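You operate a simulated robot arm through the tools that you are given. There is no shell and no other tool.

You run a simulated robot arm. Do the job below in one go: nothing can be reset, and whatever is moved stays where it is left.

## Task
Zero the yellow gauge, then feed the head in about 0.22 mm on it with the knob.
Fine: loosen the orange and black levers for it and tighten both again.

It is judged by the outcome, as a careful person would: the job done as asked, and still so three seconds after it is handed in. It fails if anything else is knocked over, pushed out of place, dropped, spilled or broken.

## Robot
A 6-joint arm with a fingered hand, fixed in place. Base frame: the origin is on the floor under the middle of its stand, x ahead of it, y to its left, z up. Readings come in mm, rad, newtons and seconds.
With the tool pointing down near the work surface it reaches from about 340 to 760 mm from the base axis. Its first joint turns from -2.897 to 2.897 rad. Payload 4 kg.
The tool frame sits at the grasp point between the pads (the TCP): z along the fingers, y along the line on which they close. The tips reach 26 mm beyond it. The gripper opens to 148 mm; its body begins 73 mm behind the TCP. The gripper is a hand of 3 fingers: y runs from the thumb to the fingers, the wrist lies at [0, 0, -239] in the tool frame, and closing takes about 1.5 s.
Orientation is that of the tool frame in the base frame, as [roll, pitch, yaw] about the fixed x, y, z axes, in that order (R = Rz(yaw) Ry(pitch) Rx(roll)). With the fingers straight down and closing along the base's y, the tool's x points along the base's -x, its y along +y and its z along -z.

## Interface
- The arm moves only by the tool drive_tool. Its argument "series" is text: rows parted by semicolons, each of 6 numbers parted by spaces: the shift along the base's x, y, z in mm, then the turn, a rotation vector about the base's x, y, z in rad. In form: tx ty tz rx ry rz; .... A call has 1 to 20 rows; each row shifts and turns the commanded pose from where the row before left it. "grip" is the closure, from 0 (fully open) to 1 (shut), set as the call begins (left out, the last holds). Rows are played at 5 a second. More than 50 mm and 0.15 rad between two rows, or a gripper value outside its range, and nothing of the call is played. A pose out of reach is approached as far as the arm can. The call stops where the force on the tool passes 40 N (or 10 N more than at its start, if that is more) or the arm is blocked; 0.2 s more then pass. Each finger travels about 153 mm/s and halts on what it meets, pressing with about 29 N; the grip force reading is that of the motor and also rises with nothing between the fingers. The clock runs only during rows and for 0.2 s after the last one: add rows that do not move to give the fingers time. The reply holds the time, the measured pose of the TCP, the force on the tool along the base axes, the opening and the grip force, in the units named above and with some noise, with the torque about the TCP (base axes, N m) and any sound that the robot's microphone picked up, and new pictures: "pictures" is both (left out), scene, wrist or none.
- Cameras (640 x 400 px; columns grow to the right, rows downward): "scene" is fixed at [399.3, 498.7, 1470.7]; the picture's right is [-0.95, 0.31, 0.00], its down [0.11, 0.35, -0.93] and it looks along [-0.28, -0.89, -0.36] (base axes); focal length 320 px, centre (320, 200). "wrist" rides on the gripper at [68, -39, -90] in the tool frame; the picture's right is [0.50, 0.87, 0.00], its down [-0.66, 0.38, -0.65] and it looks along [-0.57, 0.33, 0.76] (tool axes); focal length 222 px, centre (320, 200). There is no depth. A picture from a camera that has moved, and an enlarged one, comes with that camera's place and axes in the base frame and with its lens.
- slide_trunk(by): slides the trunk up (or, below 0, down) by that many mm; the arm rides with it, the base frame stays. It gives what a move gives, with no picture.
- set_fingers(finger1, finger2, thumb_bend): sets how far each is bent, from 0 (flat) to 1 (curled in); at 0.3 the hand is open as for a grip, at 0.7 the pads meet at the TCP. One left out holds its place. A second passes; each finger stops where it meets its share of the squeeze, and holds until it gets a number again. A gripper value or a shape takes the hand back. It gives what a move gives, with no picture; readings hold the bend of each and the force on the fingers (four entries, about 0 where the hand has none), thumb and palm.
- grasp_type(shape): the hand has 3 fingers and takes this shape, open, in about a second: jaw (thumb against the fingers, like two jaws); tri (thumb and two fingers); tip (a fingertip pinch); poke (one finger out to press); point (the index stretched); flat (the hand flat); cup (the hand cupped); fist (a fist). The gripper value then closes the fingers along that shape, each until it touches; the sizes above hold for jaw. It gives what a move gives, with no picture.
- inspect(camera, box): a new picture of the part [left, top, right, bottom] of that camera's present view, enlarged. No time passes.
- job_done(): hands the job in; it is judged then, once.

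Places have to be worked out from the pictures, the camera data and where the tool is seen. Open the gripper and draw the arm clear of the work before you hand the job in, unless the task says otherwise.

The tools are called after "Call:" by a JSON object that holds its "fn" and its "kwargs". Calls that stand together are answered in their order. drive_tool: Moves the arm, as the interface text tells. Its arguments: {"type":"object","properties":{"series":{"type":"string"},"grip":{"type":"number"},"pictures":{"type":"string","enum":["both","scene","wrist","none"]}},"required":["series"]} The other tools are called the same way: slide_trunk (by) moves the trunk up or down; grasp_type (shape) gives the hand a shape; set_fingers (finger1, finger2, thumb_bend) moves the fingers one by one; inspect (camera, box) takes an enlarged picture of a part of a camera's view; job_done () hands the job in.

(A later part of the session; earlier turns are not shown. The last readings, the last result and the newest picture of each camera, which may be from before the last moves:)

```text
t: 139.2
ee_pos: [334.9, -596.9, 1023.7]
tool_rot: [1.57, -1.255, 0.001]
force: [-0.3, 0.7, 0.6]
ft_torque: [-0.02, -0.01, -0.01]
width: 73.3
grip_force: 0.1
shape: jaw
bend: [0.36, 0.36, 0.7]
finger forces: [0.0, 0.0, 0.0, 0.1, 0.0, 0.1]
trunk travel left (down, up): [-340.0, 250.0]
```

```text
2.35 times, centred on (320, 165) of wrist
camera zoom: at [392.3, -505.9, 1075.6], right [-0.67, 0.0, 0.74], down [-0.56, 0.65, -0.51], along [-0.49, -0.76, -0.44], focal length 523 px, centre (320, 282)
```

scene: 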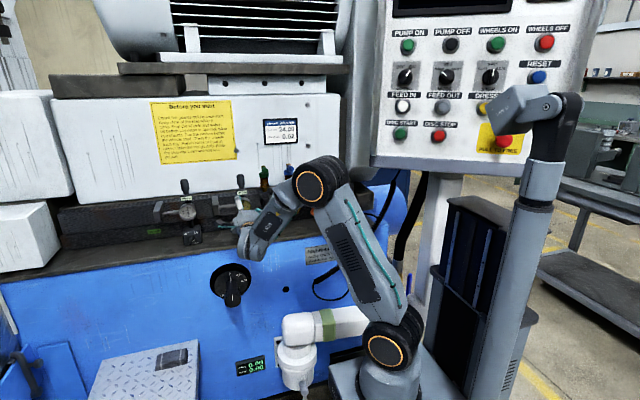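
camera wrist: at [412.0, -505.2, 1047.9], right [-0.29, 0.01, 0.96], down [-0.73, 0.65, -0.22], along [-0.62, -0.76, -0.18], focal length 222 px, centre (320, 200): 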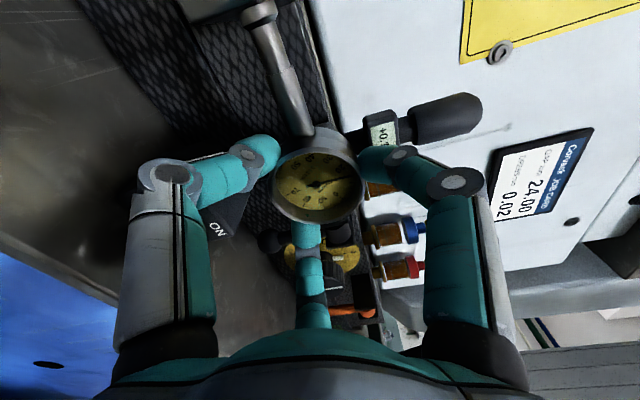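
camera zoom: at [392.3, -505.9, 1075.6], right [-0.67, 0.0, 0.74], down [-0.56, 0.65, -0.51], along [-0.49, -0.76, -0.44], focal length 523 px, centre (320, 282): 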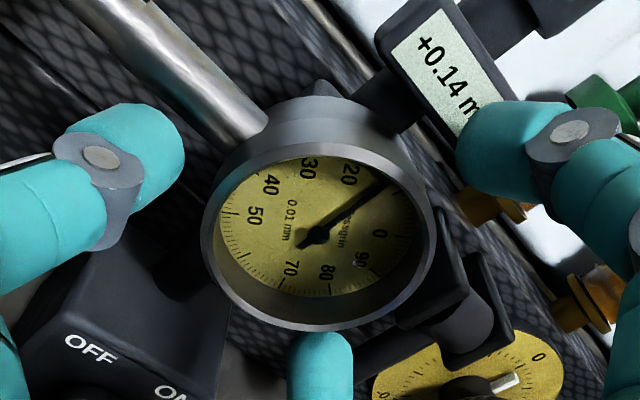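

It now reads +0.14. Next grasp: close and turn 16.5°.

Call:
{"fn": "drive_tool", "kwargs": {"series": "0 0 0 0 0 0; 0 0 0 0 0 0; 0 0 0 0 0 0; 0 0 0 0 0 0; 0 0 0 0 0.097 0; 0 0 0 0 0.097 0; 0 0 0 0 0.097 0; 0 0 0 0 0 0", "grip": 0.7, "pictures": "none"}}

Call:
{"fn": "drive_tool", "kwargs": {"series": "0 0 0 0 0 0; 0 0 0 0 0 0; 0 0 0 0 0 0; 0 0 0 0 -0.097 0; 0 0 0 0 -0.097 0; 0 0 0 0 -0.097 0; 0 0 0 0 0 0", "grip": 0.5, "pictures": "none"}}

Call:
{"fn": "inspect", "kwargs": {"camera": "wrist", "box": [220, 80, 420, 250]}}

```text
t: 141.0
ee_pos: [334.5, -596.6, 1023.9]
tool_rot: [1.572, -0.961, 0.0]
force: [4.5, -1.7, 0.3]
ft_torque: [0.12, 0.01, 0.09]
width: 51.5
grip_force: 28.8
shape: jaw
bend: [0.77, 0.42, 0.7]
finger forces: [26.4, 25.0, 0.0, 0.0, 26.9, 0.0]
trunk travel left (down, up): [-340.0, 250.0]
```

```text
t: 142.6
ee_pos: [334.9, -596.7, 1023.5]
tool_rot: [1.57, -1.254, 0.001]
force: [0.8, -0.3, 0.2]
ft_torque: [-0.01, -0.02, 0.02]
width: 73.5
grip_force: 0.1
shape: jaw
bend: [0.36, 0.36, 0.7]
finger forces: [0.0, 0.0, 0.0, 0.0, 0.0, 0.1]
trunk travel left (down, up): [-340.0, 250.0]
```

```text
2.35 times, centred on (320, 165) of wrist
camera zoom: at [392.8, -505.9, 1076.0], right [-0.67, 0.0, 0.74], down [-0.56, 0.65, -0.51], along [-0.49, -0.76, -0.44], focal length 523 px, centre (320, 282)
```

zoom: 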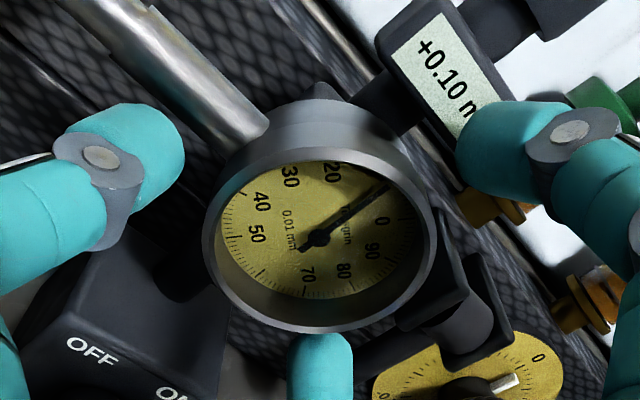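

Clean: +0.10 with hardly any side force. I repeat with slightly larger turns.

Call:
{"fn": "drive_tool", "kwargs": {"series": "0 0 0 0 0 0; 0 0 0 0 0 0; 0 0 0 0 0 0; 0 0 0 0 0 0; 0 0 0 0 0.105 0; 0 0 0 0 0.105 0; 0 0 0 0 0.105 0; 0 0 0 0 0 0", "grip": 0.7, "pictures": "none"}}

Call:
{"fn": "drive_tool", "kwargs": {"series": "0 0 0 0 0 0; 0 0 0 0 0 0; 0 0 0 0 0 0; 0 0 0 0 -0.105 0; 0 0 0 0 -0.105 0; 0 0 0 0 -0.105 0; 0 0 0 0 0 0", "grip": 0.5, "pictures": "none"}}

Call:
{"fn": "inspect", "kwargs": {"camera": "wrist", "box": [220, 80, 420, 250]}}

```text
t: 144.4
ee_pos: [335.8, -596.2, 1023.2]
tool_rot: [1.57, -0.937, 0.002]
force: [7.4, -0.3, 0.4]
ft_torque: [0.08, -0.13, 0.17]
width: 50.9
grip_force: 29.3
shape: jaw
bend: [0.77, 0.42, 0.7]
finger forces: [26.1, 25.6, 0.0, 0.0, 29.2, 0.1]
trunk travel left (down, up): [-340.0, 250.0]
```

```text
t: 146.0
ee_pos: [336.2, -596.1, 1024.5]
tool_rot: [1.567, -1.256, 0.002]
force: [1.1, -0.3, 0.5]
ft_torque: [-0.02, -0.01, 0.03]
width: 73.4
grip_force: 0.1
shape: jaw
bend: [0.36, 0.36, 0.7]
finger forces: [0.1, 0.0, 0.0, 0.0, 0.0, 0.0]
trunk travel left (down, up): [-340.0, 250.0]
```

```text
2.35 times, centred on (320, 165) of wrist
camera zoom: at [392.8, -506.6, 1076.5], right [-0.67, 0.0, 0.74], down [-0.56, 0.65, -0.51], along [-0.49, -0.76, -0.44], focal length 523 px, centre (320, 282)
```

zoom: 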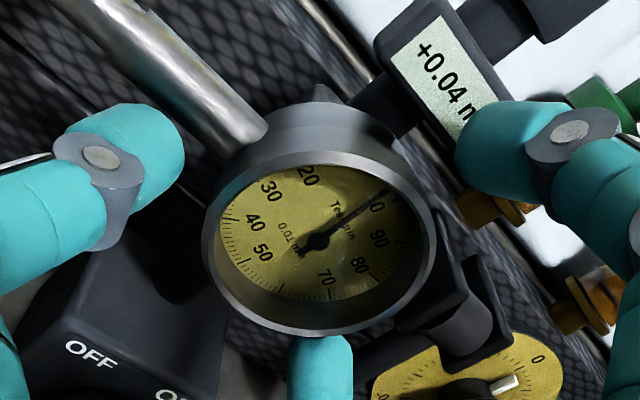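

Now +0.04. One more grasp with a turn of 0.245 rad (about 14°) should bring it to zero.

Call:
{"fn": "drive_tool", "kwargs": {"series": "-0.8 0 -0.8 0 0 0; 0 0 0 0 0 0; 0 0 0 0 0 0; 0 0 0 0 0 0; 0 0 0 0 0 0; 0 0 0 0 0.08 0; 0 0 0 0 0.08 0; 0 0 0 0 0.085 0; 0 0 0 0 0 0", "grip": 0.7, "pictures": "none"}}

Call:
{"fn": "inspect", "kwargs": {"camera": "scene", "box": [220, 175, 270, 215]}}

Call:
{"fn": "drive_tool", "kwargs": {"series": "0 0 0 0 0 0; 0 0 0 0 0 0; 0 0 0 0 0 0; 0 0 0 0 0 0", "grip": 0.5, "pictures": "none"}}

Call:
{"fn": "inspect", "kwargs": {"camera": "wrist", "box": [220, 80, 420, 250]}}

Call:
{"fn": "inspect", "kwargs": {"camera": "scene", "box": [220, 175, 270, 215]}}

```text
t: 148.0
ee_pos: [335.0, -595.4, 1023.2]
tool_rot: [1.571, -1.008, -0.002]
force: [4.8, -8.7, -0.5]
ft_torque: [-0.04, 0.05, 0.12]
width: 50.7
grip_force: 29.2
shape: jaw
bend: [0.77, 0.42, 0.7]
finger forces: [30.1, 24.0, 0.0, 0.1, 25.6, 0.0]
trunk travel left (down, up): [-340.0, 250.0]
```

```text
10.00 times, centred on (245, 195) of scene
camera zoom: at [399.3, 498.7, 1470.7], right [-0.95, 0.31, 0.0], down [0.11, 0.35, -0.93], along [-0.28, -0.89, -0.36], focal length 3202 px, centre (1070, 250)
```

zoom: 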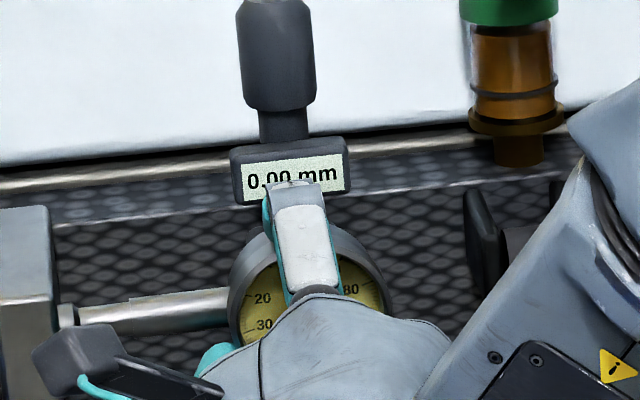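

```text
t: 149.0
ee_pos: [334.6, -595.9, 1022.7]
tool_rot: [1.569, -1.009, -0.002]
force: [0.8, -0.6, 0.3]
ft_torque: [0.01, -0.01, 0.01]
width: 73.3
grip_force: 0.0
shape: jaw
bend: [0.36, 0.36, 0.7]
finger forces: [0.0, 0.0, 0.0, 0.0, 0.1, 0.0]
trunk travel left (down, up): [-340.0, 250.0]
```

```text
2.35 times, centred on (320, 165) of wrist
camera zoom: at [403.1, -505.2, 1059.4], right [-0.47, 0.0, 0.88], down [-0.67, 0.65, -0.35], along [-0.58, -0.76, -0.3], focal length 523 px, centre (320, 282)
```

zoom: 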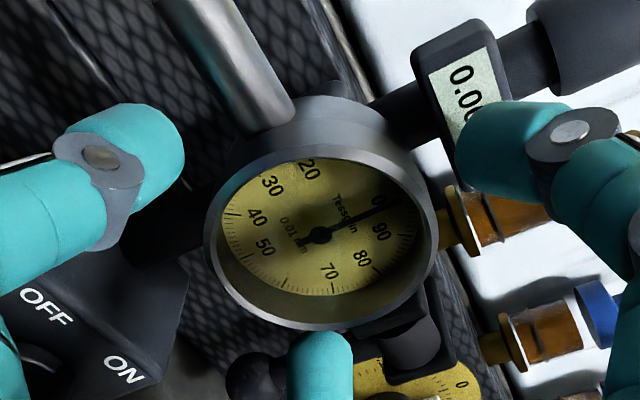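

```text
10.00 times, centred on (245, 195) of scene
camera zoom: at [399.3, 498.7, 1470.7], right [-0.95, 0.31, 0.0], down [0.11, 0.35, -0.93], along [-0.28, -0.89, -0.36], focal length 3202 px, centre (1070, 250)
```

zoom: 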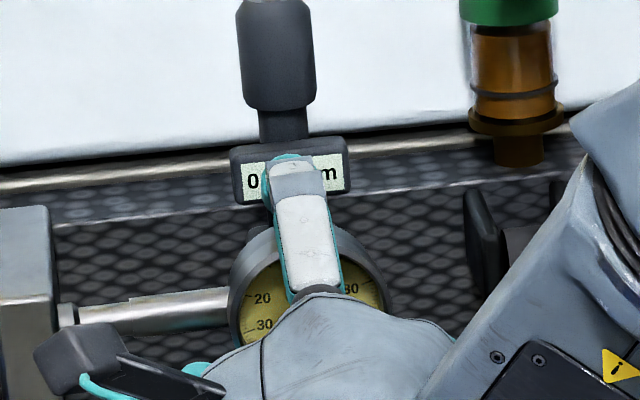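

The gauge reads 0.00. I back straight out and check it unobstructed.

Call:
{"fn": "drive_tool", "kwargs": {"series": "0 12 0 0 0 0; 0 18 0 0 0 0; 0 25 0 0 0 0; 0 25 0 0 0 0; 0 0 0 0 0 0", "pictures": "wrist"}}

Call:
{"fn": "inspect", "kwargs": {"camera": "wrist", "box": [260, 80, 420, 200]}}

```text
t: 150.2
ee_pos: [333.4, -516.2, 1024.3]
tool_rot: [1.569, -1.009, 0.0]
force: [0.0, 0.1, 0.0]
ft_torque: [0.0, -0.02, 0.02]
width: 73.4
grip_force: 0.0
shape: jaw
bend: [0.36, 0.36, 0.7]
finger forces: [0.0, 0.0, 0.0, 0.0, 0.1, 0.0]
trunk travel left (down, up): [-340.0, 250.0]
camera wrist: at [401.7, -426.0, 1059.9], right [-0.47, 0.0, 0.88], down [-0.67, 0.65, -0.35], along [-0.58, -0.76, -0.3], focal length 222 px, centre (320, 200)
```

wrist: 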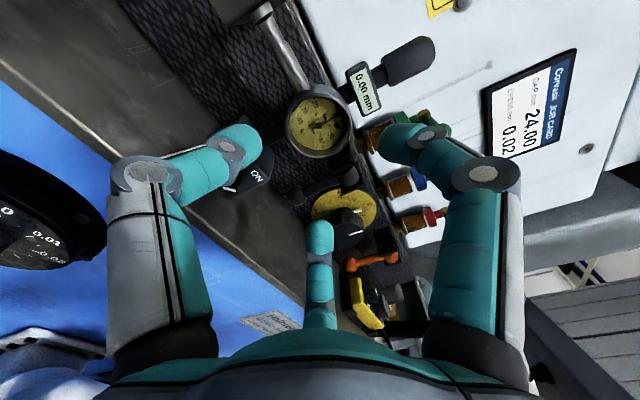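

```text
3.33 times, centred on (340, 140) of wrist
camera zoom: at [401.7, -426.0, 1059.9], right [-0.47, 0.0, 0.88], down [-0.67, 0.65, -0.35], along [-0.58, -0.76, -0.3], focal length 740 px, centre (253, 400)
```

zoom: 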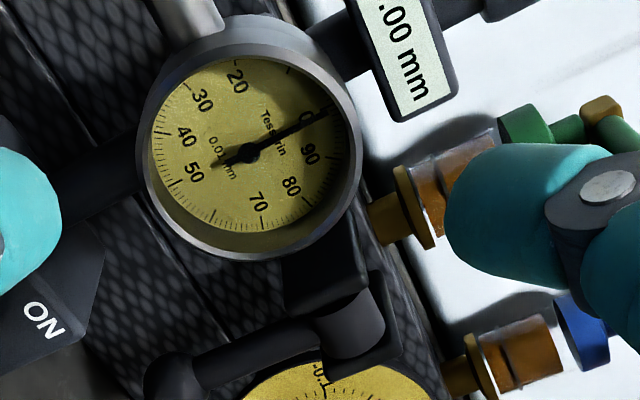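

The gauge is zeroed: 0.00 mm with the needle on 0. For the levers (balls only 50 mm above the ledge) I need the hand tilted down about 30°, so I raise the trunk to suit, then roll the hand and pitch it down while moving over to the black lever's side at stand-off.

Call:
{"fn": "slide_trunk", "kwargs": {"by": 114}}

Call:
{"fn": "drive_tool", "kwargs": {"series": "-7.3 2 -4 0 -0.135 0; -7.3 2 -4 0 -0.135 0; -7.3 2 -4 0 -0.135 0; -7.3 2 -4 0 -0.135 0; -7.3 0 -4 0 -0.135 0; -7.3 0 -4 0 -0.135 0; -7.3 0 -4 0 -0.135 0; -7.3 0 -4 0 -0.135 0; -7.3 -4 -6 0.131 0 0; -7.3 -4 -6 0.131 0 0; -7.3 -4 -6 0.131 0 0; -7 -4 -6 0.131 0 0; 0 0 0 0 0 0", "pictures": "both"}}

```text
t: 151.7
ee_pos: [332.8, -516.3, 1137.6]
tool_rot: [1.57, -1.008, 0.002]
force: [0.7, 1.3, 0.6]
ft_torque: [0.0, -0.02, -0.01]
width: 73.8
grip_force: 0.0
shape: jaw
bend: [0.36, 0.36, 0.7]
finger forces: [0.1, 0.1, 0.0, 0.0, 0.0, 0.0]
trunk travel left (down, up): [-454.0, 136.0]
```

```text
t: 154.5
ee_pos: [244.3, -525.6, 1081.9]
tool_rot: [-2.434, -0.849, -2.422]
force: [0.3, 0.0, 0.3]
ft_torque: [-0.01, 0.04, -0.04]
width: 73.5
grip_force: 0.2
shape: jaw
bend: [0.36, 0.36, 0.7]
finger forces: [0.0, 0.0, 0.0, 0.0, 0.1, 0.1]
trunk travel left (down, up): [-454.0, 136.0]
camera wrist: at [244.9, -486.1, 1194.1], right [-1.0, 0.0, 0.01], down [0.0, 0.95, -0.33], along [0.0, -0.33, -0.95], focal length 222 px, centre (320, 200)
```

scene: 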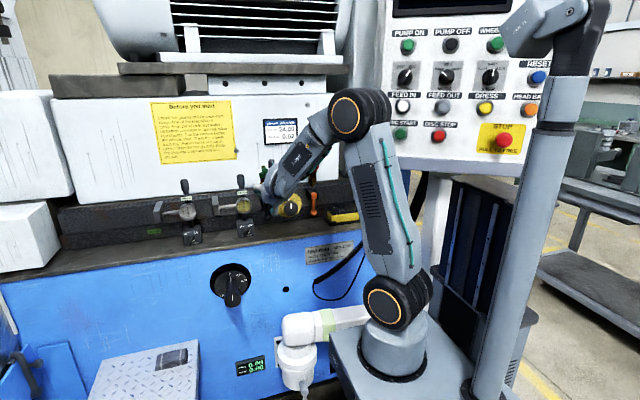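
wrist: 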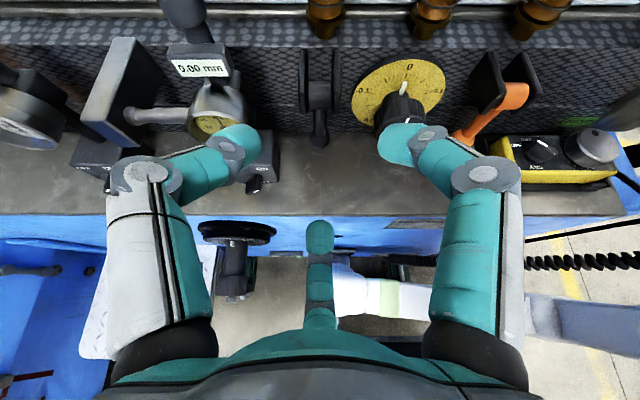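

Very clear view from above: gauge at 0.00, black lever, knob and orange lever all visible, and no limits hit. I enlarge the levers to place their balls precisely.

Call:
{"fn": "inspect", "kwargs": {"camera": "wrist", "box": [280, 50, 360, 170]}}

Call:
{"fn": "inspect", "kwargs": {"camera": "wrist", "box": [430, 40, 570, 170]}}

Call:
{"fn": "inspect", "kwargs": {"camera": "wrist", "box": [340, 40, 460, 140]}}

```text
3.33 times, centred on (320, 110) of wrist
camera zoom: at [244.9, -486.1, 1194.1], right [-1.0, 0.0, 0.01], down [0.0, 0.95, -0.33], along [0.0, -0.33, -0.95], focal length 740 px, centre (320, 500)
```

zoom: 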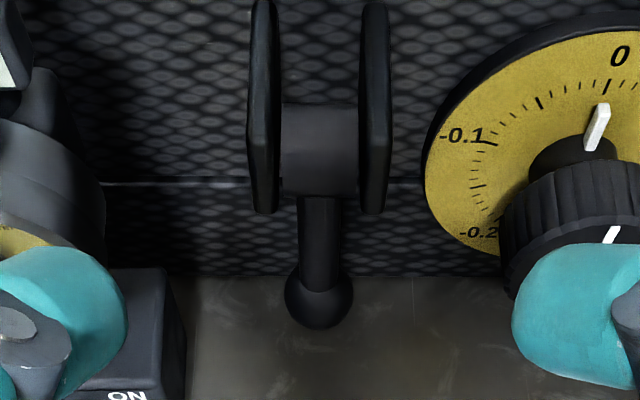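

```text
3.08 times, centred on (500, 105) of wrist
camera zoom: at [244.9, -486.1, 1194.1], right [-1.0, 0.0, 0.01], down [0.0, 0.95, -0.33], along [0.0, -0.33, -0.95], focal length 684 px, centre (-234, 492)
```

zoom: 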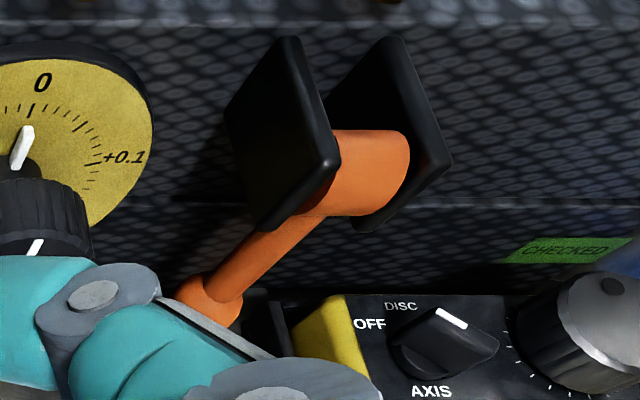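

```text
4.00 times, centred on (400, 90) of wrist
camera zoom: at [244.9, -486.1, 1194.1], right [-1.0, 0.0, 0.01], down [0.0, 0.95, -0.33], along [0.0, -0.33, -0.95], focal length 888 px, centre (0, 640)
```

zoom: 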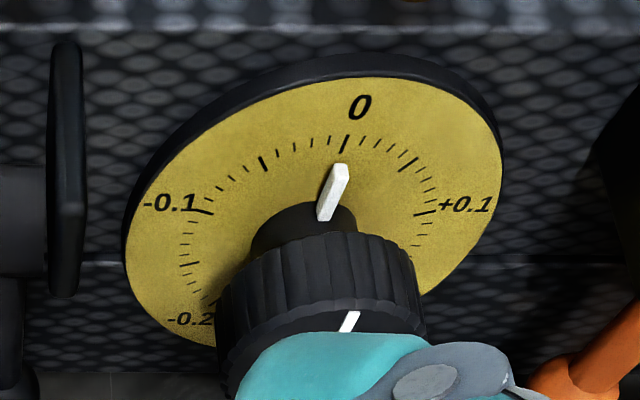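

Both levers: pivots at about (y -658, z 1019), balls at (y -656, z 947), x = 245 (black) and 54.5 (orange), ball radius about 13 mm. I line up on the black ball along the tool axis, 60 mm short of it, with the fingers pre-closed to about 40 mm.

Call:
{"fn": "drive_tool", "kwargs": {"series": "0.5 0 -20 0 0 0; 0.5 0 -20 0 0 0; 0 0 -19.5 0 0 0; 0 -26 -15 0 0 0; 0 -26 -15 0 0 0; 0 -26 -15.1 0 0 0; 0 0 0 0 0 0", "grip": 0.73, "pictures": "wrist"}}

Call:
{"fn": "inspect", "kwargs": {"camera": "wrist", "box": [240, 60, 400, 220]}}

Call:
{"fn": "inspect", "kwargs": {"camera": "scene", "box": [230, 175, 310, 235]}}

```text
t: 156.1
ee_pos: [244.3, -601.9, 975.5]
tool_rot: [-2.435, -0.851, -2.42]
force: [-0.3, -0.1, -0.4]
ft_torque: [-0.01, 0.01, 0.01]
width: 40.4
grip_force: 0.1
shape: jaw
bend: [0.76, 0.76, 0.7]
finger forces: [0.1, 0.0, 0.1, 0.1, 0.0, 0.0]
trunk travel left (down, up): [-454.0, 136.0]
camera wrist: at [244.2, -563.3, 1089.1], right [-1.0, 0.0, 0.01], down [0.0, 0.95, -0.33], along [-0.01, -0.33, -0.94], focal length 222 px, centre (320, 200)
```

wrist: 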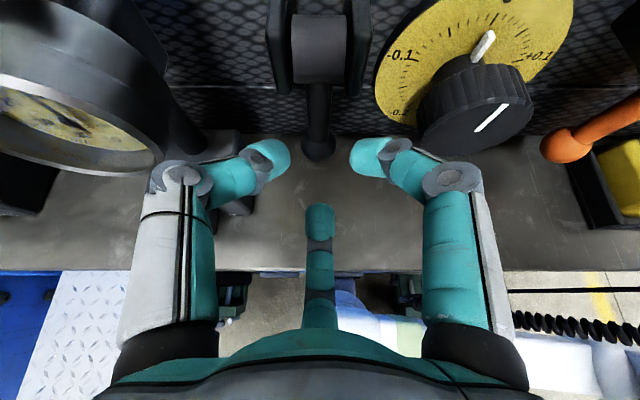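

```text
2.50 times, centred on (320, 140) of wrist
camera zoom: at [244.2, -563.3, 1089.1], right [-1.0, 0.0, 0.01], down [0.0, 0.95, -0.33], along [-0.01, -0.33, -0.94], focal length 555 px, centre (320, 350)
```

zoom: 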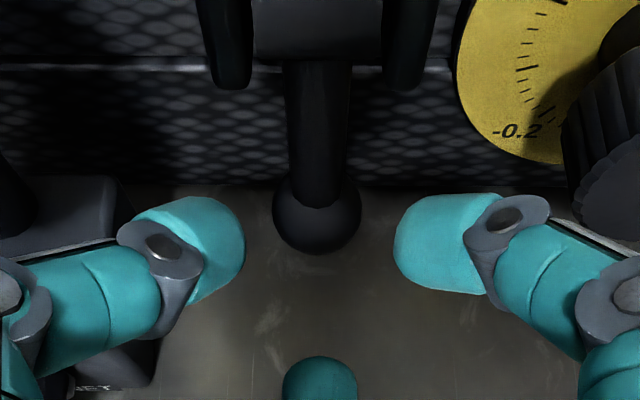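

```text
6.67 times, centred on (270, 205) of scene
camera zoom: at [399.3, 498.7, 1470.7], right [-0.95, 0.31, 0.0], down [0.11, 0.35, -0.93], along [-0.28, -0.89, -0.36], focal length 2134 px, centre (653, 167)
```

zoom: 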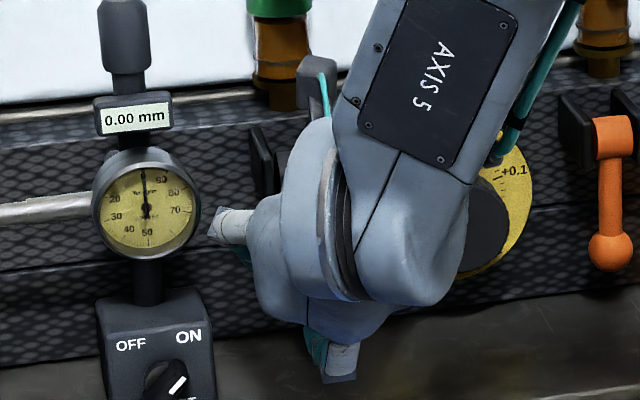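

The ball is centred between the fingertips (about 2 mm high), and the gauge still reads 0.00. I move in along the tool axis to 8 mm short of the ball centre, keeping the lower finger just above the ledge.

Call:
{"fn": "drive_tool", "kwargs": {"series": "0.5 -12 -4 0 0 0; 0 -12 -7 0 0 0; 0 -12 -7 0 0 0; 0 -10.6 -6.1 0 0 0; 0 0 0 0 0 0", "pictures": "wrist"}}

Call:
{"fn": "drive_tool", "kwargs": {"series": "0 0 0 0 0 0; 0 0 0 0 0 0; 0 0 0 0 0 0; 0 0 0 0 0 0; 0 0 0 0 0 0", "grip": 0.9, "pictures": "wrist"}}

```text
t: 157.3
ee_pos: [246.0, -649.3, 955.5]
tool_rot: [-2.437, -0.852, -2.42]
force: [0.7, 0.0, 0.6]
ft_torque: [-0.01, -0.03, -0.02]
width: 40.2
grip_force: 0.2
shape: jaw
bend: [0.76, 0.76, 0.7]
finger forces: [0.0, 0.1, 0.1, 0.0, 0.0, 0.0]
trunk travel left (down, up): [-454.0, 136.0]
camera wrist: at [247.3, -609.5, 1067.2], right [-1.0, 0.0, 0.01], down [0.0, 0.95, -0.33], along [-0.01, -0.33, -0.94], focal length 222 px, centre (320, 200)
```

wrist: 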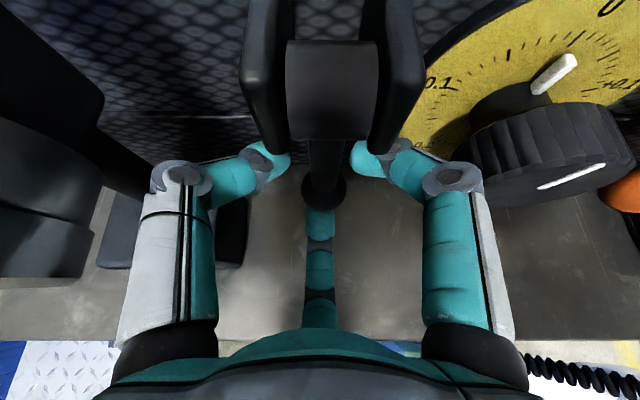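

```text
t: 158.5
ee_pos: [247.1, -648.9, 953.6]
tool_rot: [-2.437, -0.851, -2.419]
force: [0.0, -2.3, -6.1]
ft_torque: [0.12, -0.02, -0.04]
width: 18.2
grip_force: 29.0
shape: jaw
bend: [0.74, 0.56, 0.7]
finger forces: [24.3, 29.1, 0.0, 0.0, 23.8, 0.1]
trunk travel left (down, up): [-454.0, 136.0]
camera wrist: at [247.4, -609.6, 1066.7], right [-1.0, 0.0, 0.01], down [0.0, 0.95, -0.33], along [-0.01, -0.33, -0.95], focal length 222 px, centre (320, 200)
```

wrist: 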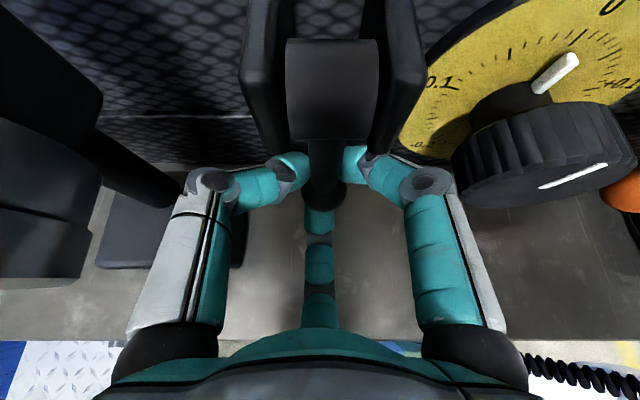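

The ball is held firmly with all three fingers. I pull it outward and up along its arc about the pivot, the first 40°.

Call:
{"fn": "drive_tool", "kwargs": {"series": "0 10 1.1 0 0 0; 0 9.7 2.4 0 0 0; 0 9.4 3.8 0 0 0; 0 8.7 5 0 0 0; 0 7.9 6.2 0 0 0; 0 0 0 0 0 0", "pictures": "both"}}

Call:
{"fn": "inspect", "kwargs": {"camera": "scene", "box": [220, 175, 310, 235]}}

```text
t: 159.9
ee_pos: [247.6, -603.2, 969.0]
tool_rot: [-2.442, -0.85, -2.414]
force: [-0.5, 5.7, -24.8]
ft_torque: [1.15, -0.01, 0.03]
width: 18.2
grip_force: 29.5
shape: jaw
bend: [0.61, 0.78, 0.7]
finger forces: [23.8, 45.3, 0.0, 0.0, 19.3, 0.1]
trunk travel left (down, up): [-454.0, 136.0]
camera wrist: at [247.9, -564.4, 1081.1], right [-1.0, 0.0, 0.01], down [0.0, 0.95, -0.32], along [-0.01, -0.32, -0.95], focal length 222 px, centre (320, 200)
```

scene: 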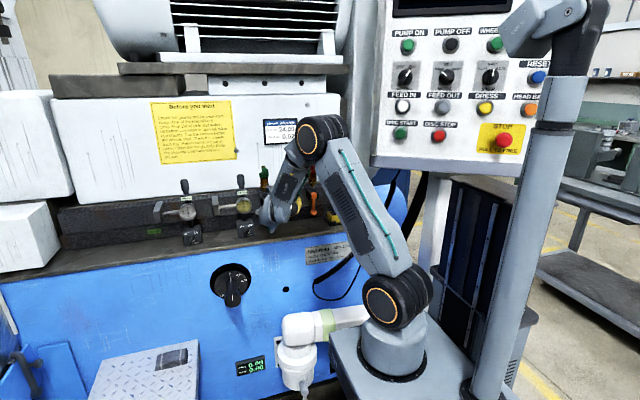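
wrist: 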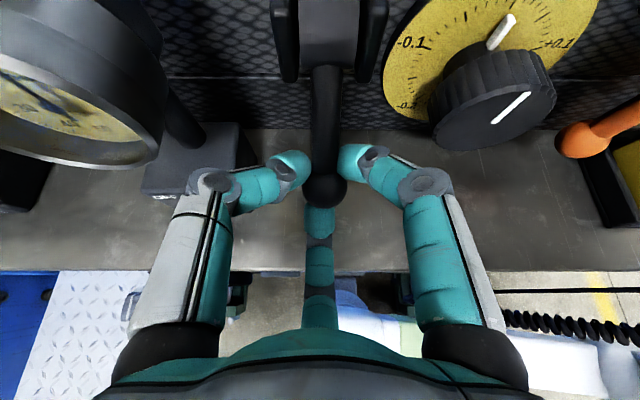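

```text
6.67 times, centred on (265, 205) of scene
camera zoom: at [399.3, 498.7, 1470.7], right [-0.95, 0.31, 0.0], down [0.11, 0.35, -0.93], along [-0.28, -0.89, -0.36], focal length 2134 px, centre (687, 167)
```

zoom: 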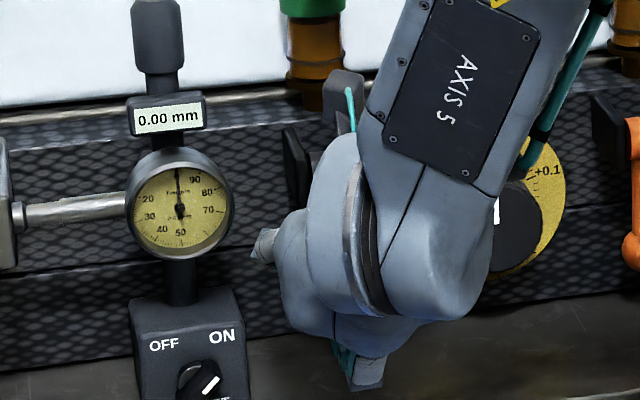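

The lever swings out nicely and the gauge stays at 0.00. I continue the arc upwards.

Call:
{"fn": "drive_tool", "kwargs": {"series": "0 7 7.2 0 0 0; 0 5.9 8.1 0 0 0; 0 4.7 8.9 0 0 0; 0 3.4 9.5 0 0 0; 0 0 0 0 0 0", "pictures": "both"}}

```text
t: 161.1
ee_pos: [249.2, -579.4, 1001.6]
tool_rot: [-2.443, -0.848, -2.415]
force: [-0.3, 32.3, -21.8]
ft_torque: [1.26, 0.05, -0.01]
width: 16.1
grip_force: 29.0
shape: jaw
bend: [0.75, 0.53, 0.74]
finger forces: [0.0, 40.0, 0.0, 0.0, 0.0, 0.0]
trunk travel left (down, up): [-454.0, 136.0]
camera wrist: at [248.2, -540.5, 1115.0], right [-1.0, 0.0, 0.01], down [0.0, 0.95, -0.32], along [-0.01, -0.32, -0.95], focal length 222 px, centre (320, 200)
```

scene: 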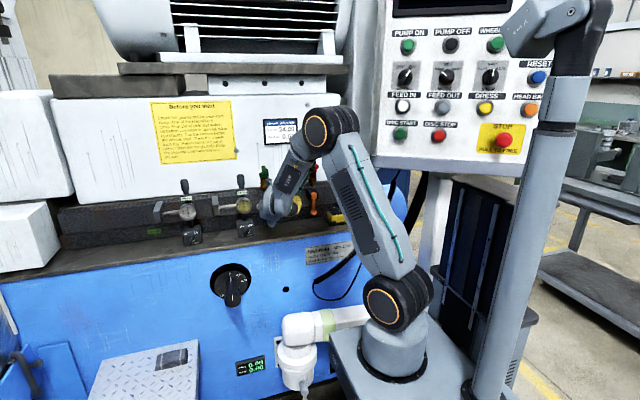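
wrist: 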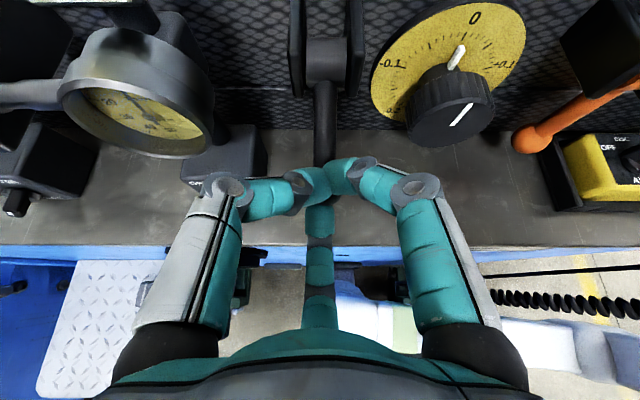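

The fingers are slipping round the ball now and push it towards the pivot. I look closely before going on.

Call:
{"fn": "inspect", "kwargs": {"camera": "wrist", "box": [240, 20, 400, 220]}}

Call:
{"fn": "inspect", "kwargs": {"camera": "scene", "box": [230, 170, 310, 230]}}

```text
2.00 times, centred on (320, 120) of wrist
camera zoom: at [248.2, -540.5, 1115.0], right [-1.0, 0.0, 0.01], down [0.0, 0.95, -0.32], along [-0.01, -0.32, -0.95], focal length 444 px, centre (320, 360)
```

zoom: 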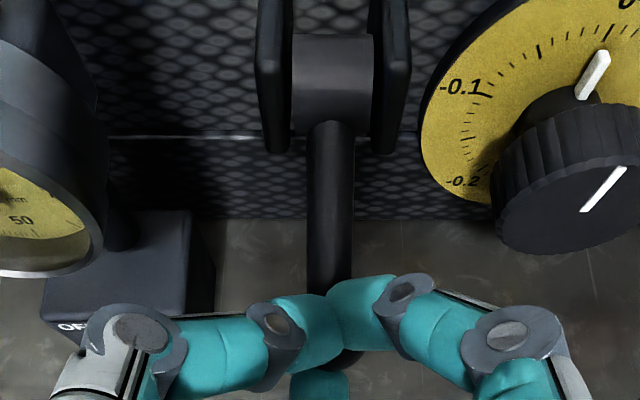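

```text
6.67 times, centred on (270, 200) of scene
camera zoom: at [399.3, 498.7, 1470.7], right [-0.95, 0.31, 0.0], down [0.11, 0.35, -0.93], along [-0.28, -0.89, -0.36], focal length 2134 px, centre (653, 200)
```

zoom: 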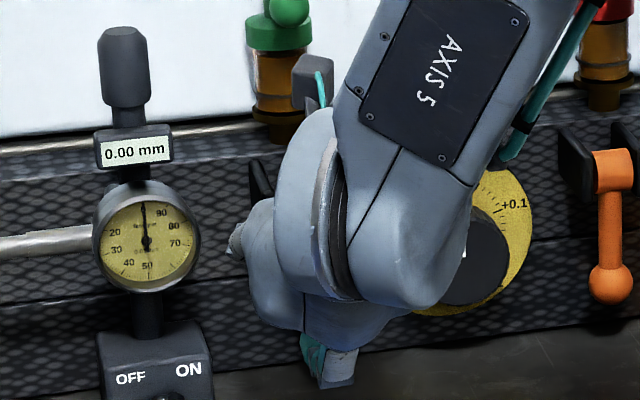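

The thumb and upper finger slid onto the shaft above the ball, with the lower finger under the ball. I open a little to relieve the squeeze and see whether the lever stays where it is.

Call:
{"fn": "drive_tool", "kwargs": {"series": "0 2 0 0 0 0; 0 2 0 0 0 0; 0 0 0 0 0 0; 0 0 0 0 0 0", "grip": 0.72, "pictures": "wrist"}}

Call:
{"fn": "inspect", "kwargs": {"camera": "wrist", "box": [240, 20, 400, 220]}}

```text
t: 162.1
ee_pos: [247.3, -578.3, 1004.9]
tool_rot: [-2.432, -0.854, -2.421]
force: [-0.1, 1.3, -0.3]
ft_torque: [0.0, 0.02, -0.03]
width: 42.1
grip_force: 0.2
shape: jaw
bend: [0.76, 0.47, 0.7]
finger forces: [0.0, 1.2, 0.0, 0.0, 0.0, 0.1]
trunk travel left (down, up): [-454.0, 136.0]
camera wrist: at [247.7, -539.3, 1117.8], right [-1.0, 0.0, 0.01], down [0.0, 0.94, -0.33], along [-0.01, -0.33, -0.94], focal length 222 px, centre (320, 200)
```

wrist: 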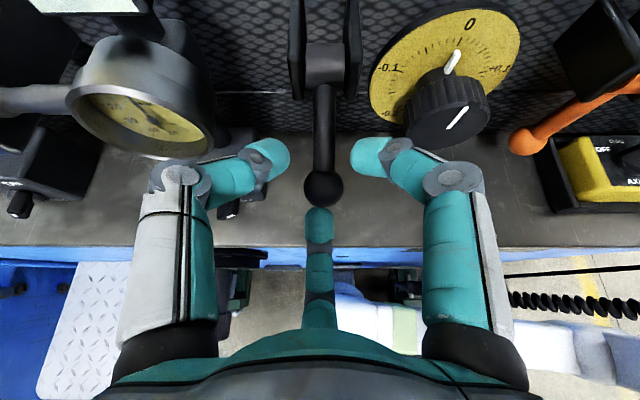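

```text
2.00 times, centred on (320, 120) of wrist
camera zoom: at [247.7, -539.3, 1117.8], right [-1.0, 0.0, 0.01], down [0.0, 0.94, -0.33], along [-0.01, -0.33, -0.94], focal length 444 px, centre (320, 360)
```

zoom: 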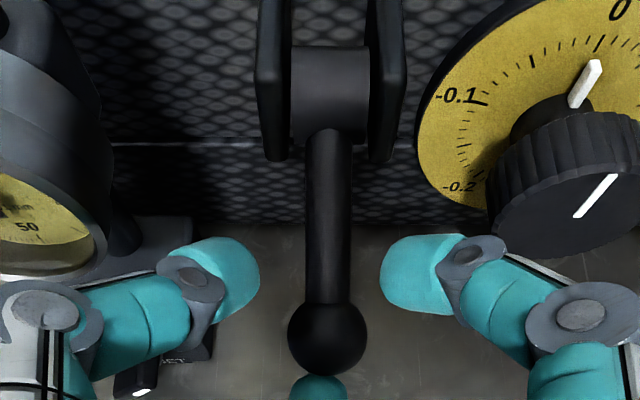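

The lever stays put by itself at about 57° out (ball at (245, -594, 979), arm length 75). I re-centre the open fingers around the ball (down under it, then forward) and grip again.

Call:
{"fn": "drive_tool", "kwargs": {"series": "-1 5 -7.5 0 0 0; -1 5 -7.5 0 0 0; 0 -8.6 -5 0 0 0; 0 -8.6 -5 0 0 0; 0 -1 1.5 0 0 0; 0 0 0 0 0 0", "grip": 0.7, "pictures": "wrist"}}

Call:
{"fn": "inspect", "kwargs": {"camera": "wrist", "box": [240, 60, 400, 260]}}

```text
t: 163.5
ee_pos: [245.0, -585.8, 981.8]
tool_rot: [-2.434, -0.851, -2.42]
force: [0.8, 0.0, -0.3]
ft_torque: [-0.03, -0.02, -0.02]
width: 44.3
grip_force: 0.1
shape: jaw
bend: [0.76, 0.76, 0.7]
finger forces: [0.1, 0.0, 0.0, 0.0, 0.1, 0.0]
trunk travel left (down, up): [-454.0, 136.0]
camera wrist: at [245.9, -546.4, 1094.3], right [-1.0, 0.0, 0.01], down [0.0, 0.94, -0.33], along [-0.01, -0.33, -0.94], focal length 222 px, centre (320, 200)
```

wrist: 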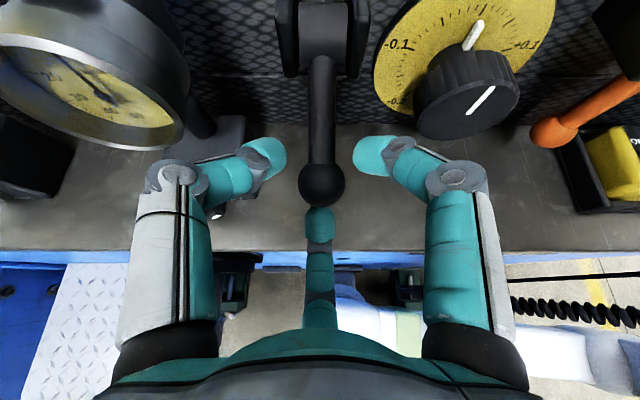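

```text
2.00 times, centred on (320, 160) of wrist
camera zoom: at [245.9, -546.4, 1094.3], right [-1.0, 0.0, 0.01], down [0.0, 0.94, -0.33], along [-0.01, -0.33, -0.94], focal length 444 px, centre (320, 280)
```

zoom: 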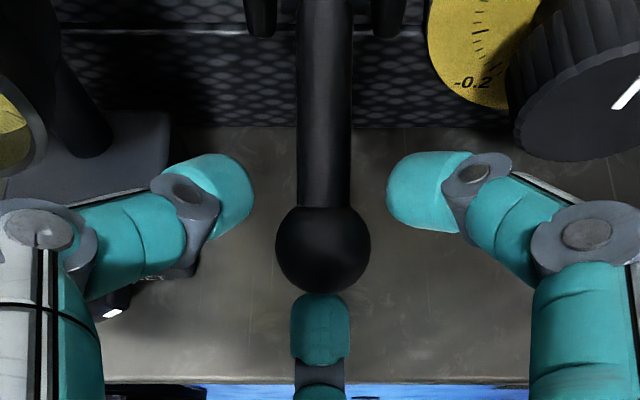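

The ball is nicely inside the fingers now. I close on it and continue along the arc with the corrected 75 mm radius.

Call:
{"fn": "drive_tool", "kwargs": {"series": "0 -1.5 2.6 0 0 0; 0 0 0 0 0 0; 0 0 0 0 0 0; 0 0 0 0 0 0; 0 0 0 0 0 0; 0 4.9 8.8 0 0 0; 0 3.8 9.8 0 0 0; 0 2.4 10.2 0 0 0; 0 0.9 10.4 0 0 0; 0 0 0 0 0 0", "grip": 0.88, "pictures": "both"}}

Call:
{"fn": "inspect", "kwargs": {"camera": "wrist", "box": [240, 20, 400, 220]}}

```text
t: 165.3
ee_pos: [245.2, -579.5, 1004.4]
tool_rot: [-2.458, -0.842, -2.406]
force: [5.1, -18.6, -22.7]
ft_torque: [0.39, -0.01, 0.15]
width: 17.8
grip_force: 28.9
shape: jaw
bend: [0.73, 0.75, 0.7]
finger forces: [25.8, 28.0, 0.0, 0.1, 27.4, 0.0]
trunk travel left (down, up): [-454.0, 136.0]
stopped in row 9: the force on the tool passed its limit at 42 N (the readings are from after the stop); the commanded pose is now the measured one
camera wrist: at [245.6, -541.6, 1117.6], right [-1.0, 0.0, 0.01], down [0.0, 0.95, -0.31], along [-0.01, -0.31, -0.95], focal length 222 px, centre (320, 200)
```

scene: 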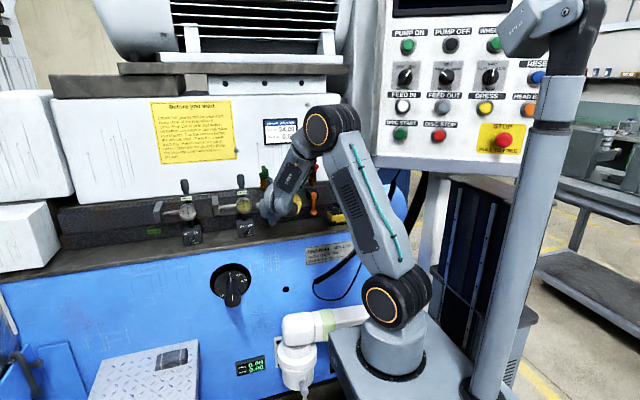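
wrist: 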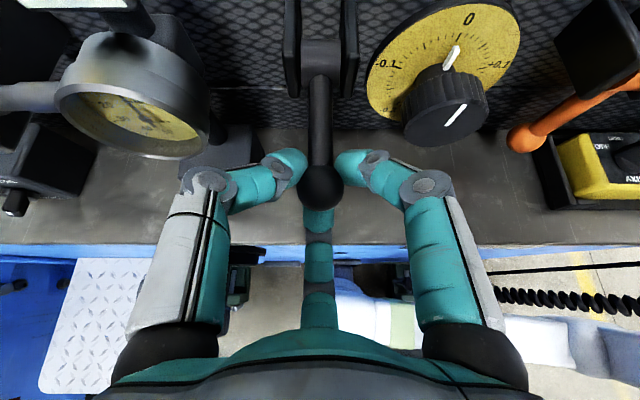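

```text
2.00 times, centred on (320, 120) of wrist
camera zoom: at [245.6, -541.6, 1117.6], right [-1.0, 0.0, 0.01], down [0.0, 0.95, -0.31], along [-0.01, -0.31, -0.95], focal length 444 px, centre (320, 360)
```

zoom: 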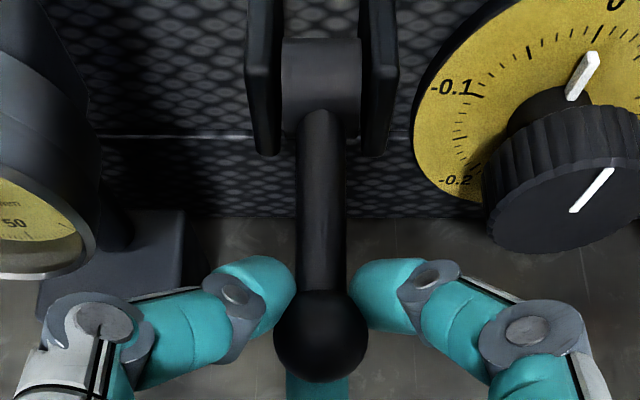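

The lever is now at about 76° and resistance rose, which may be its end stop. I try a small further push upward to see if it moves.

Call:
{"fn": "drive_tool", "kwargs": {"series": "0 -2 2 0 0 0; 0 -1 3 0 0 0; 0 0 3 0 0 0; 0 0 0 0 0 0", "pictures": "none"}}

Call:
{"fn": "inspect", "kwargs": {"camera": "wrist", "box": [240, 20, 400, 220]}}

Call:
{"fn": "inspect", "kwargs": {"camera": "scene", "box": [230, 170, 310, 230]}}

```text
t: 165.9
ee_pos: [244.8, -579.4, 1004.7]
tool_rot: [-2.468, -0.836, -2.399]
force: [5.1, -18.1, -22.7]
ft_torque: [0.32, -0.03, 0.17]
width: 17.6
grip_force: 28.3
shape: jaw
bend: [0.73, 0.74, 0.7]
finger forces: [26.1, 27.9, 0.1, 0.1, 27.7, 0.0]
trunk travel left (down, up): [-454.0, 136.0]
stopped in row 2: the force on the tool passed its limit at 42 N (the readings are from after the stop); the commanded pose is now the measured one
```

```text
2.00 times, centred on (320, 120) of wrist
camera zoom: at [245.3, -542.8, 1118.3], right [-1.0, 0.0, 0.01], down [0.0, 0.95, -0.3], along [-0.01, -0.3, -0.95], focal length 444 px, centre (320, 360)
```

zoom: 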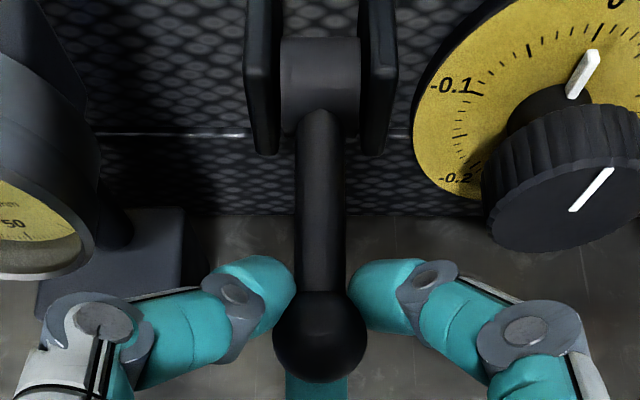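

```text
6.67 times, centred on (270, 200) of scene
camera zoom: at [399.3, 498.7, 1470.7], right [-0.95, 0.31, 0.0], down [0.11, 0.35, -0.93], along [-0.28, -0.89, -0.36], focal length 2134 px, centre (653, 200)
```

zoom: 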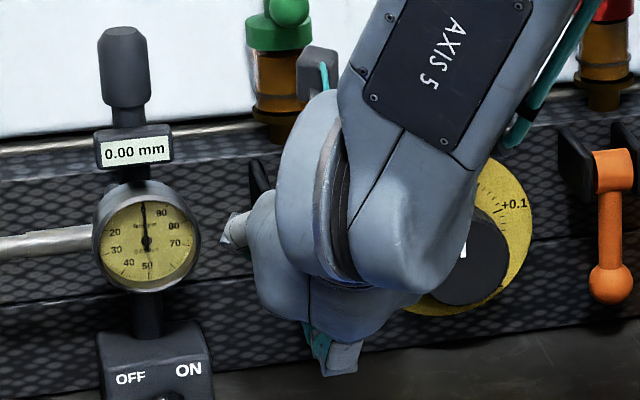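

It stops dead there, so 75–76° is the lever's open end stop: the black lever is loosened, and the gauge still shows 0.00. I ease off, open the fingers, and back away along the tool axis.

Call:
{"fn": "drive_tool", "kwargs": {"series": "0 -1.5 -2 0 0 0; 0 0 0 0 0 0; 0 0 0 0 0 0; 0 0 0 0 0 0; 0 8.6 5 0 0 0; 0 17.3 10 0 0 0; 0 17.3 10 0 0 0; 0 17.3 20 0 0 0; 0 0 0 0 0 0", "grip": 0.68, "pictures": "both"}}

Call:
{"fn": "inspect", "kwargs": {"camera": "wrist", "box": [220, 60, 420, 220]}}

Call:
{"fn": "inspect", "kwargs": {"camera": "scene", "box": [220, 165, 320, 235]}}

```text
t: 167.9
ee_pos: [244.9, -518.1, 1051.9]
tool_rot: [-2.457, -0.838, -2.404]
force: [0.2, -0.2, -0.2]
ft_torque: [-0.01, 0.01, -0.01]
width: 47.3
grip_force: 0.0
shape: jaw
bend: [0.77, 0.77, 0.7]
finger forces: [0.0, 0.0, 0.0, 0.1, 0.0, 0.1]
trunk travel left (down, up): [-454.0, 136.0]
camera wrist: at [245.1, -480.9, 1164.4], right [-1.0, 0.0, 0.01], down [0.0, 0.95, -0.31], along [-0.01, -0.31, -0.95], focal length 222 px, centre (320, 200)
```

scene: 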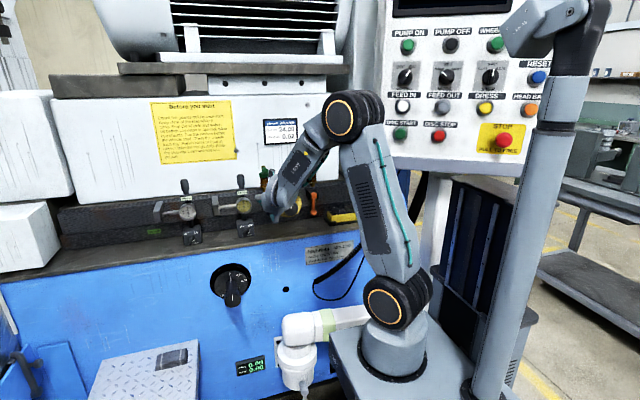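
wrist: 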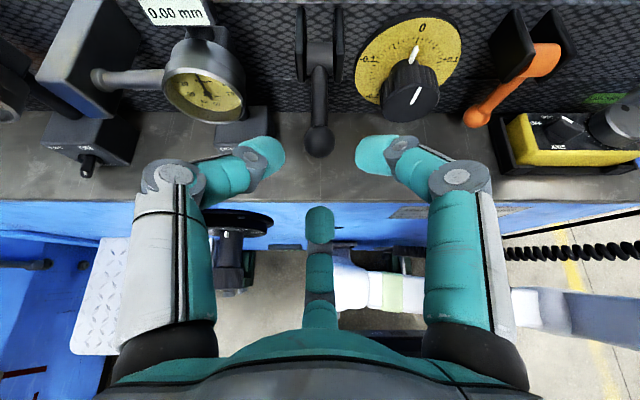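

```text
2.50 times, centred on (320, 140) of wrist
camera zoom: at [245.1, -480.9, 1164.4], right [-1.0, 0.0, 0.01], down [0.0, 0.95, -0.31], along [-0.01, -0.31, -0.95], focal length 555 px, centre (320, 350)
```

zoom: 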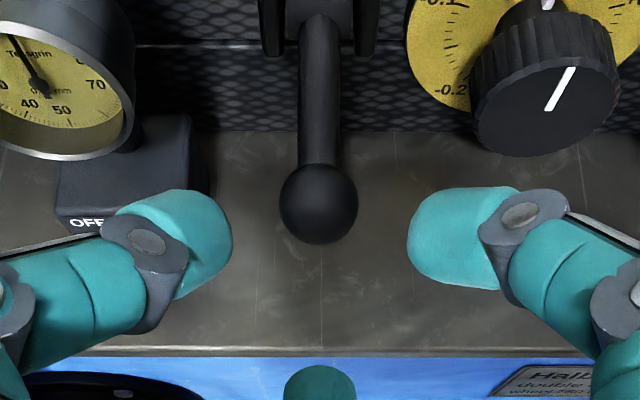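

```text
5.71 times, centred on (270, 200) of scene
camera zoom: at [399.3, 498.7, 1470.7], right [-0.95, 0.31, 0.0], down [0.11, 0.35, -0.93], along [-0.28, -0.89, -0.36], focal length 1830 px, centre (606, 200)
```

zoom: 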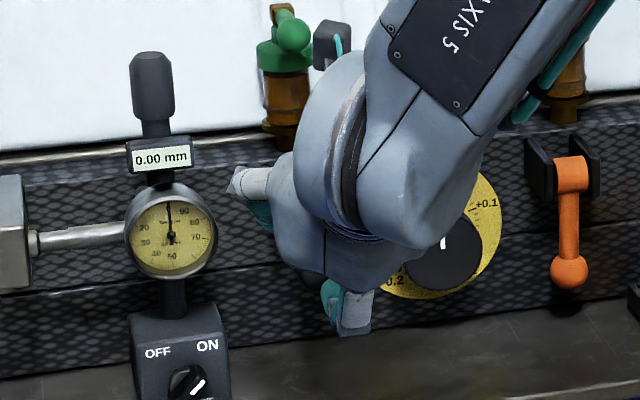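

The black lever rests at its open stop and the gauge is still 0.00. Now I move across to the orange lever, staying well in front of the knob, to about 70 mm short of its ball.

Call:
{"fn": "drive_tool", "kwargs": {"series": "-31.7 -4.5 -3.7 0 0 0; -31.7 -4.5 -3.7 0 0 0; -31.7 -4.5 -3.7 0 0 0; -31.7 -4.5 -3.7 0 0 0; -31.7 -4.5 -3.7 0 0 0; -31.9 -4.5 -3.7 0 0 0; 0 -17 -16 -0.02 0 0; 0 -17 -16 0 0 0; 0 -17 -16 0 0 0; 0 0 0 0 0 0", "grip": 0.71, "pictures": "both"}}

Call:
{"fn": "inspect", "kwargs": {"camera": "wrist", "box": [220, 60, 420, 220]}}

```text
t: 170.1
ee_pos: [55.4, -595.3, 983.8]
tool_rot: [-2.435, -0.85, -2.423]
force: [0.3, 0.7, -0.1]
ft_torque: [0.0, 0.01, -0.04]
width: 43.4
grip_force: 0.0
shape: jaw
bend: [0.77, 0.77, 0.7]
finger forces: [0.0, 0.0, 0.0, 0.1, 0.0, 0.0]
trunk travel left (down, up): [-454.0, 136.0]
camera wrist: at [54.6, -556.6, 1095.7], right [-1.0, 0.0, 0.01], down [0.0, 0.94, -0.33], along [-0.01, -0.33, -0.94], focal length 222 px, centre (320, 200)
```

scene: 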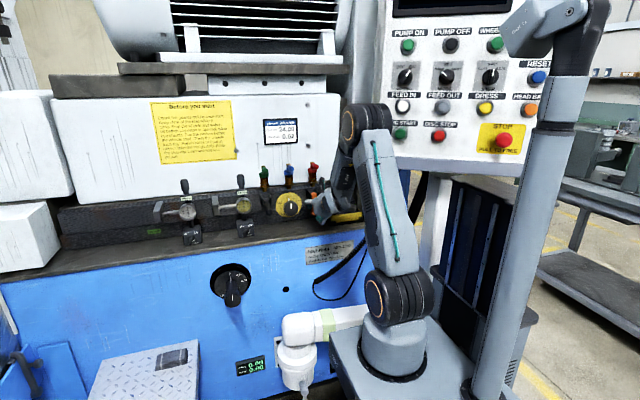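
wrist: 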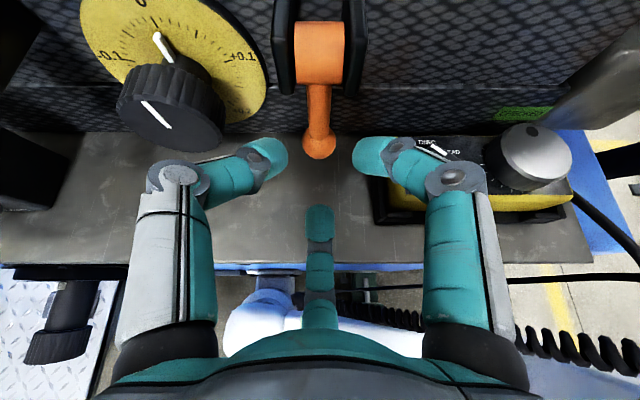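

```text
2.50 times, centred on (320, 140) of wrist
camera zoom: at [54.6, -556.6, 1095.7], right [-1.0, 0.0, 0.01], down [0.0, 0.94, -0.33], along [-0.01, -0.33, -0.94], focal length 555 px, centre (320, 350)
```

zoom: 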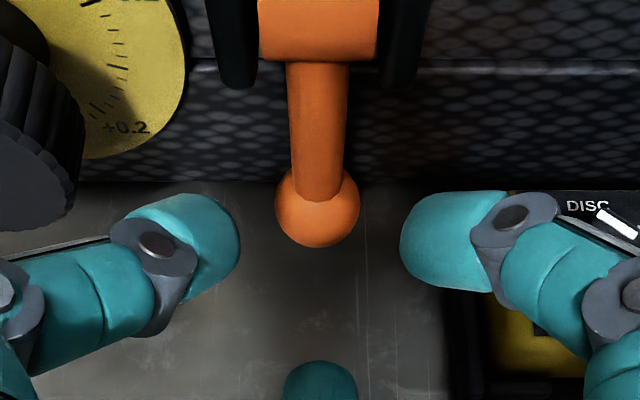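

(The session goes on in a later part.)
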